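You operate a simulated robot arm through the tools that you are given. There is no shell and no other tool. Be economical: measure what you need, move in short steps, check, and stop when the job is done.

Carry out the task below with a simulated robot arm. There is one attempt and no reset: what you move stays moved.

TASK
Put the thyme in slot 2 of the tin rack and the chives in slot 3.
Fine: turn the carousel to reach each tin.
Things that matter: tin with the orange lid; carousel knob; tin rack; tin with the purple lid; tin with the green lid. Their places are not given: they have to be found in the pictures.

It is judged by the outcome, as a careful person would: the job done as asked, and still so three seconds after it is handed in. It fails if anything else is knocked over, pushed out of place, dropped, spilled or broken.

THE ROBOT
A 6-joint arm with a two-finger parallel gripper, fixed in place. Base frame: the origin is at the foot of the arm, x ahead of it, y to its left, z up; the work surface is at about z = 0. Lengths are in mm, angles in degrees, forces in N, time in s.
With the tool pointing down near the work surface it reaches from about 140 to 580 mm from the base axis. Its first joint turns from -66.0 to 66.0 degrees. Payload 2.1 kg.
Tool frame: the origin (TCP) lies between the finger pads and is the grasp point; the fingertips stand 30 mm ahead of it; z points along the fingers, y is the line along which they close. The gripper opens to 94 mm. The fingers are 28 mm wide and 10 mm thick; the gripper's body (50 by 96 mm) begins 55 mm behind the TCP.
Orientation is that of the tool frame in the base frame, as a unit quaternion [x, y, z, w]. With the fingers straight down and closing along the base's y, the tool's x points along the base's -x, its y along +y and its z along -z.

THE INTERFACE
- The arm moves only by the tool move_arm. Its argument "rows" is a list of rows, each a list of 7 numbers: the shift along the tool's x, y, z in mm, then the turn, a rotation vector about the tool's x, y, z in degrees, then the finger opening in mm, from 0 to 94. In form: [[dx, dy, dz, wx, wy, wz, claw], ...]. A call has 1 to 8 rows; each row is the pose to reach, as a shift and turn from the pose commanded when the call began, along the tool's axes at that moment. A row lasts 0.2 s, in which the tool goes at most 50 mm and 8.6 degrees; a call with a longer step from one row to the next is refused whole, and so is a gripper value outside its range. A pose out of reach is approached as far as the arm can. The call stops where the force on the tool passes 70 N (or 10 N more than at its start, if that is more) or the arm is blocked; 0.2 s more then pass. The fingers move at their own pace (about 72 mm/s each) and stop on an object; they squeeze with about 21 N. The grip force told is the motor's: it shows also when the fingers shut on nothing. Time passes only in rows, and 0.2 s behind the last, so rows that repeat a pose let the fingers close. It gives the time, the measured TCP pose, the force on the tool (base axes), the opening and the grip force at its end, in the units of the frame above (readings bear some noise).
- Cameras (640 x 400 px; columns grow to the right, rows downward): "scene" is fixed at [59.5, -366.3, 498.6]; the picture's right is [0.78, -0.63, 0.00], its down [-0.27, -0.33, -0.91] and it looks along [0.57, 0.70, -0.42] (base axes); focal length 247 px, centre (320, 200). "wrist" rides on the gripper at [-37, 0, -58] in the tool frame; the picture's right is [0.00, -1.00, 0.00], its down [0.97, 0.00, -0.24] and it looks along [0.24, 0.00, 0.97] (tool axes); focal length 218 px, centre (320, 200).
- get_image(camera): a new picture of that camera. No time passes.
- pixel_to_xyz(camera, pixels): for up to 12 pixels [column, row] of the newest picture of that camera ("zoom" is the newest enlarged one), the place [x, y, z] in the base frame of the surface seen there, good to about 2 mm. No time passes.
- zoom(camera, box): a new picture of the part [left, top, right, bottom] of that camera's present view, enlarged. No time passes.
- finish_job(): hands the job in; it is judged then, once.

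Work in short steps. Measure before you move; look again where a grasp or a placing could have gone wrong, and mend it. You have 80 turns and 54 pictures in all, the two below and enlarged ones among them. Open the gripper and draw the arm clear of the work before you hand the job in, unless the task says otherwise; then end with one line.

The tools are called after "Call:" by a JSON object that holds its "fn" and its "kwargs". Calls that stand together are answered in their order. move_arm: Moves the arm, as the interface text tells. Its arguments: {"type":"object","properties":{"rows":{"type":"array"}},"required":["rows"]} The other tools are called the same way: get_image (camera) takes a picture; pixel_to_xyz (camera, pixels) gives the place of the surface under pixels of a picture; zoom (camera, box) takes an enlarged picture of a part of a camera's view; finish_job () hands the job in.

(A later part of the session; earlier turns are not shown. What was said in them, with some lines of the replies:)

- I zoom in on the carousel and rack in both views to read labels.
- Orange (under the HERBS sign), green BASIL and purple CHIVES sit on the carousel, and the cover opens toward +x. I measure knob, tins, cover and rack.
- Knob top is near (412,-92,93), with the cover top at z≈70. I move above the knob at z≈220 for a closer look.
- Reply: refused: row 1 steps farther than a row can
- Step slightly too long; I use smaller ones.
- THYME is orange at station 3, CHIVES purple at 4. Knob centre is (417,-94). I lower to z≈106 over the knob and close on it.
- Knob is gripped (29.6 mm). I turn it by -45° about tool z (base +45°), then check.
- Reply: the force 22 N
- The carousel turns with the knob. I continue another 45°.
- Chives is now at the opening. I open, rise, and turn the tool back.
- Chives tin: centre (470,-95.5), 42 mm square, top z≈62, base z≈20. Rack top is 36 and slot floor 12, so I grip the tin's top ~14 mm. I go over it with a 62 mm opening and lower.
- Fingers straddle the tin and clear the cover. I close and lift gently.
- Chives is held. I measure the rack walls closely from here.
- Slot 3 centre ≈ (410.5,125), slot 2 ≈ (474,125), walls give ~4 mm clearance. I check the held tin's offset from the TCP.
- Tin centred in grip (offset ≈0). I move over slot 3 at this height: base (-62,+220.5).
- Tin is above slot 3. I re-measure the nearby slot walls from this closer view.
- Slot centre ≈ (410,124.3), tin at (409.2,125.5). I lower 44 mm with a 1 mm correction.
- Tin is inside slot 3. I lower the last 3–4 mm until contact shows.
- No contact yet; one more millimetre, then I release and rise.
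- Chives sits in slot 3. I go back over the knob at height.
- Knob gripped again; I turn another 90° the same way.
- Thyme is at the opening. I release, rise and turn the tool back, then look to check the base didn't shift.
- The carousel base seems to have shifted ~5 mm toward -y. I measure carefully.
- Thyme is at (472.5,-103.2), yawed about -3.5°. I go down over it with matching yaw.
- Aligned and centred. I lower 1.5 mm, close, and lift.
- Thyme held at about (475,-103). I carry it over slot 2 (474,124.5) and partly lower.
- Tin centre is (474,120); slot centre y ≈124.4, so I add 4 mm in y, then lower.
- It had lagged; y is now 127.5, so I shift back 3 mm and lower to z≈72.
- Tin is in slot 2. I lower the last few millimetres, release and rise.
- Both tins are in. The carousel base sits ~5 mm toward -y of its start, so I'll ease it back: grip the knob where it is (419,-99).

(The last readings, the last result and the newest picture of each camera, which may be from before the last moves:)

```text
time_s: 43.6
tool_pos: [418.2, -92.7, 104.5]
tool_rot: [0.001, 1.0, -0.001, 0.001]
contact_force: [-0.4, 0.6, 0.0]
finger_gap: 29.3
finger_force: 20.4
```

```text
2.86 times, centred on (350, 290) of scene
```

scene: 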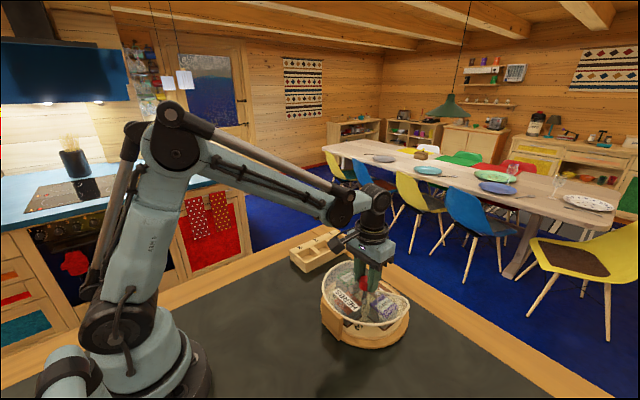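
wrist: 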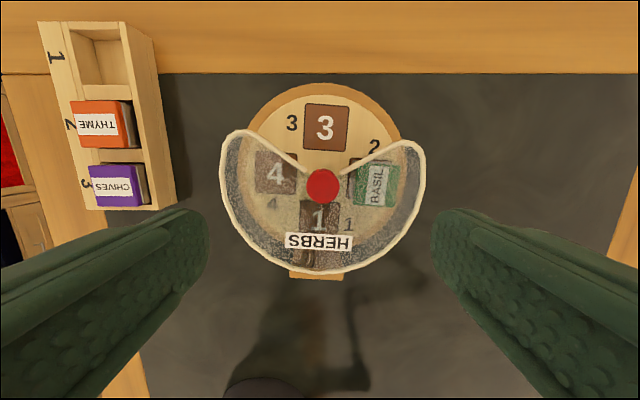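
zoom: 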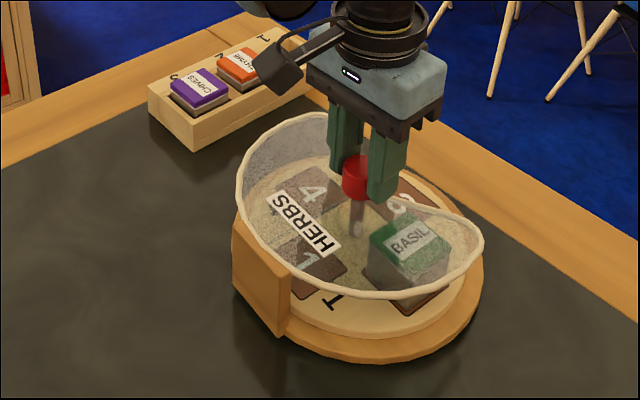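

The base moved back to essentially its original place. I release, rise, and retreat.

Call:
{"fn": "move_arm", "kwargs": {"rows": [[0, 0, 0, 0, 0, 0, 50], [0, 0, 0, 0, 0, 0, 80], [0, 0, -30, 0, 0, 0, 94], [0, 0, -70, 0, 0, 0, 94], [0, 0, -115, 0, 0, 0, 94], [25, 0, -155, 0, 0, 0, 94], [55, 0, -190, 0, 0, 0, 94], [90, 0, -220, 0, 0, 0, 94]]}}

Call:
{"fn": "get_image", "kwargs": {"camera": "wrist"}}

Call:
{"fn": "zoom", "kwargs": {"camera": "scene", "box": [280, 220, 420, 360]}}

```text
time_s: 45.4
tool_pos: [330.9, -92.1, 324.9]
tool_rot: [0.0, 1.0, -0.001, 0.0]
contact_force: [-0.4, 0.9, 0.3]
finger_gap: 94.0
finger_force: 0.1
```

```text
17 pictures are left
```

wrist: 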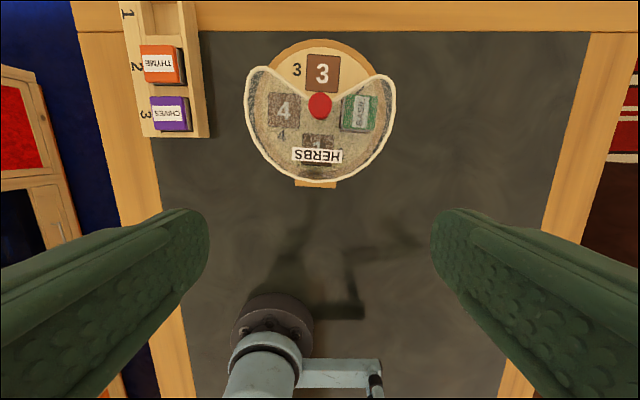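

```text
2.86 times, centred on (350, 290) of scene
```

zoom: 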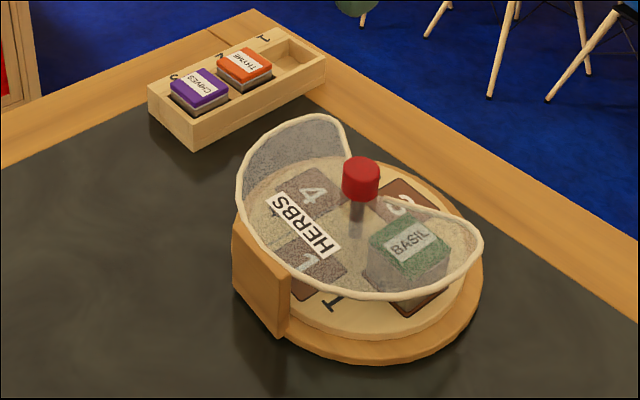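

Thyme is in slot 2, chives in slot 3, basil is undisturbed on the carousel, and the arm is clear with the gripper open. I hand it in.

Call:
{"fn": "finish_job", "kwargs": {}}

```text
The job is handed in.
```

The thyme is in slot 2 and the chives are in slot 3. Turning the knob shifted the carousel base about 5 mm and 3°; I moved it back to within about 2 mm, but it may still be turned a few degrees. The basil stayed upright in its place on the carousel.
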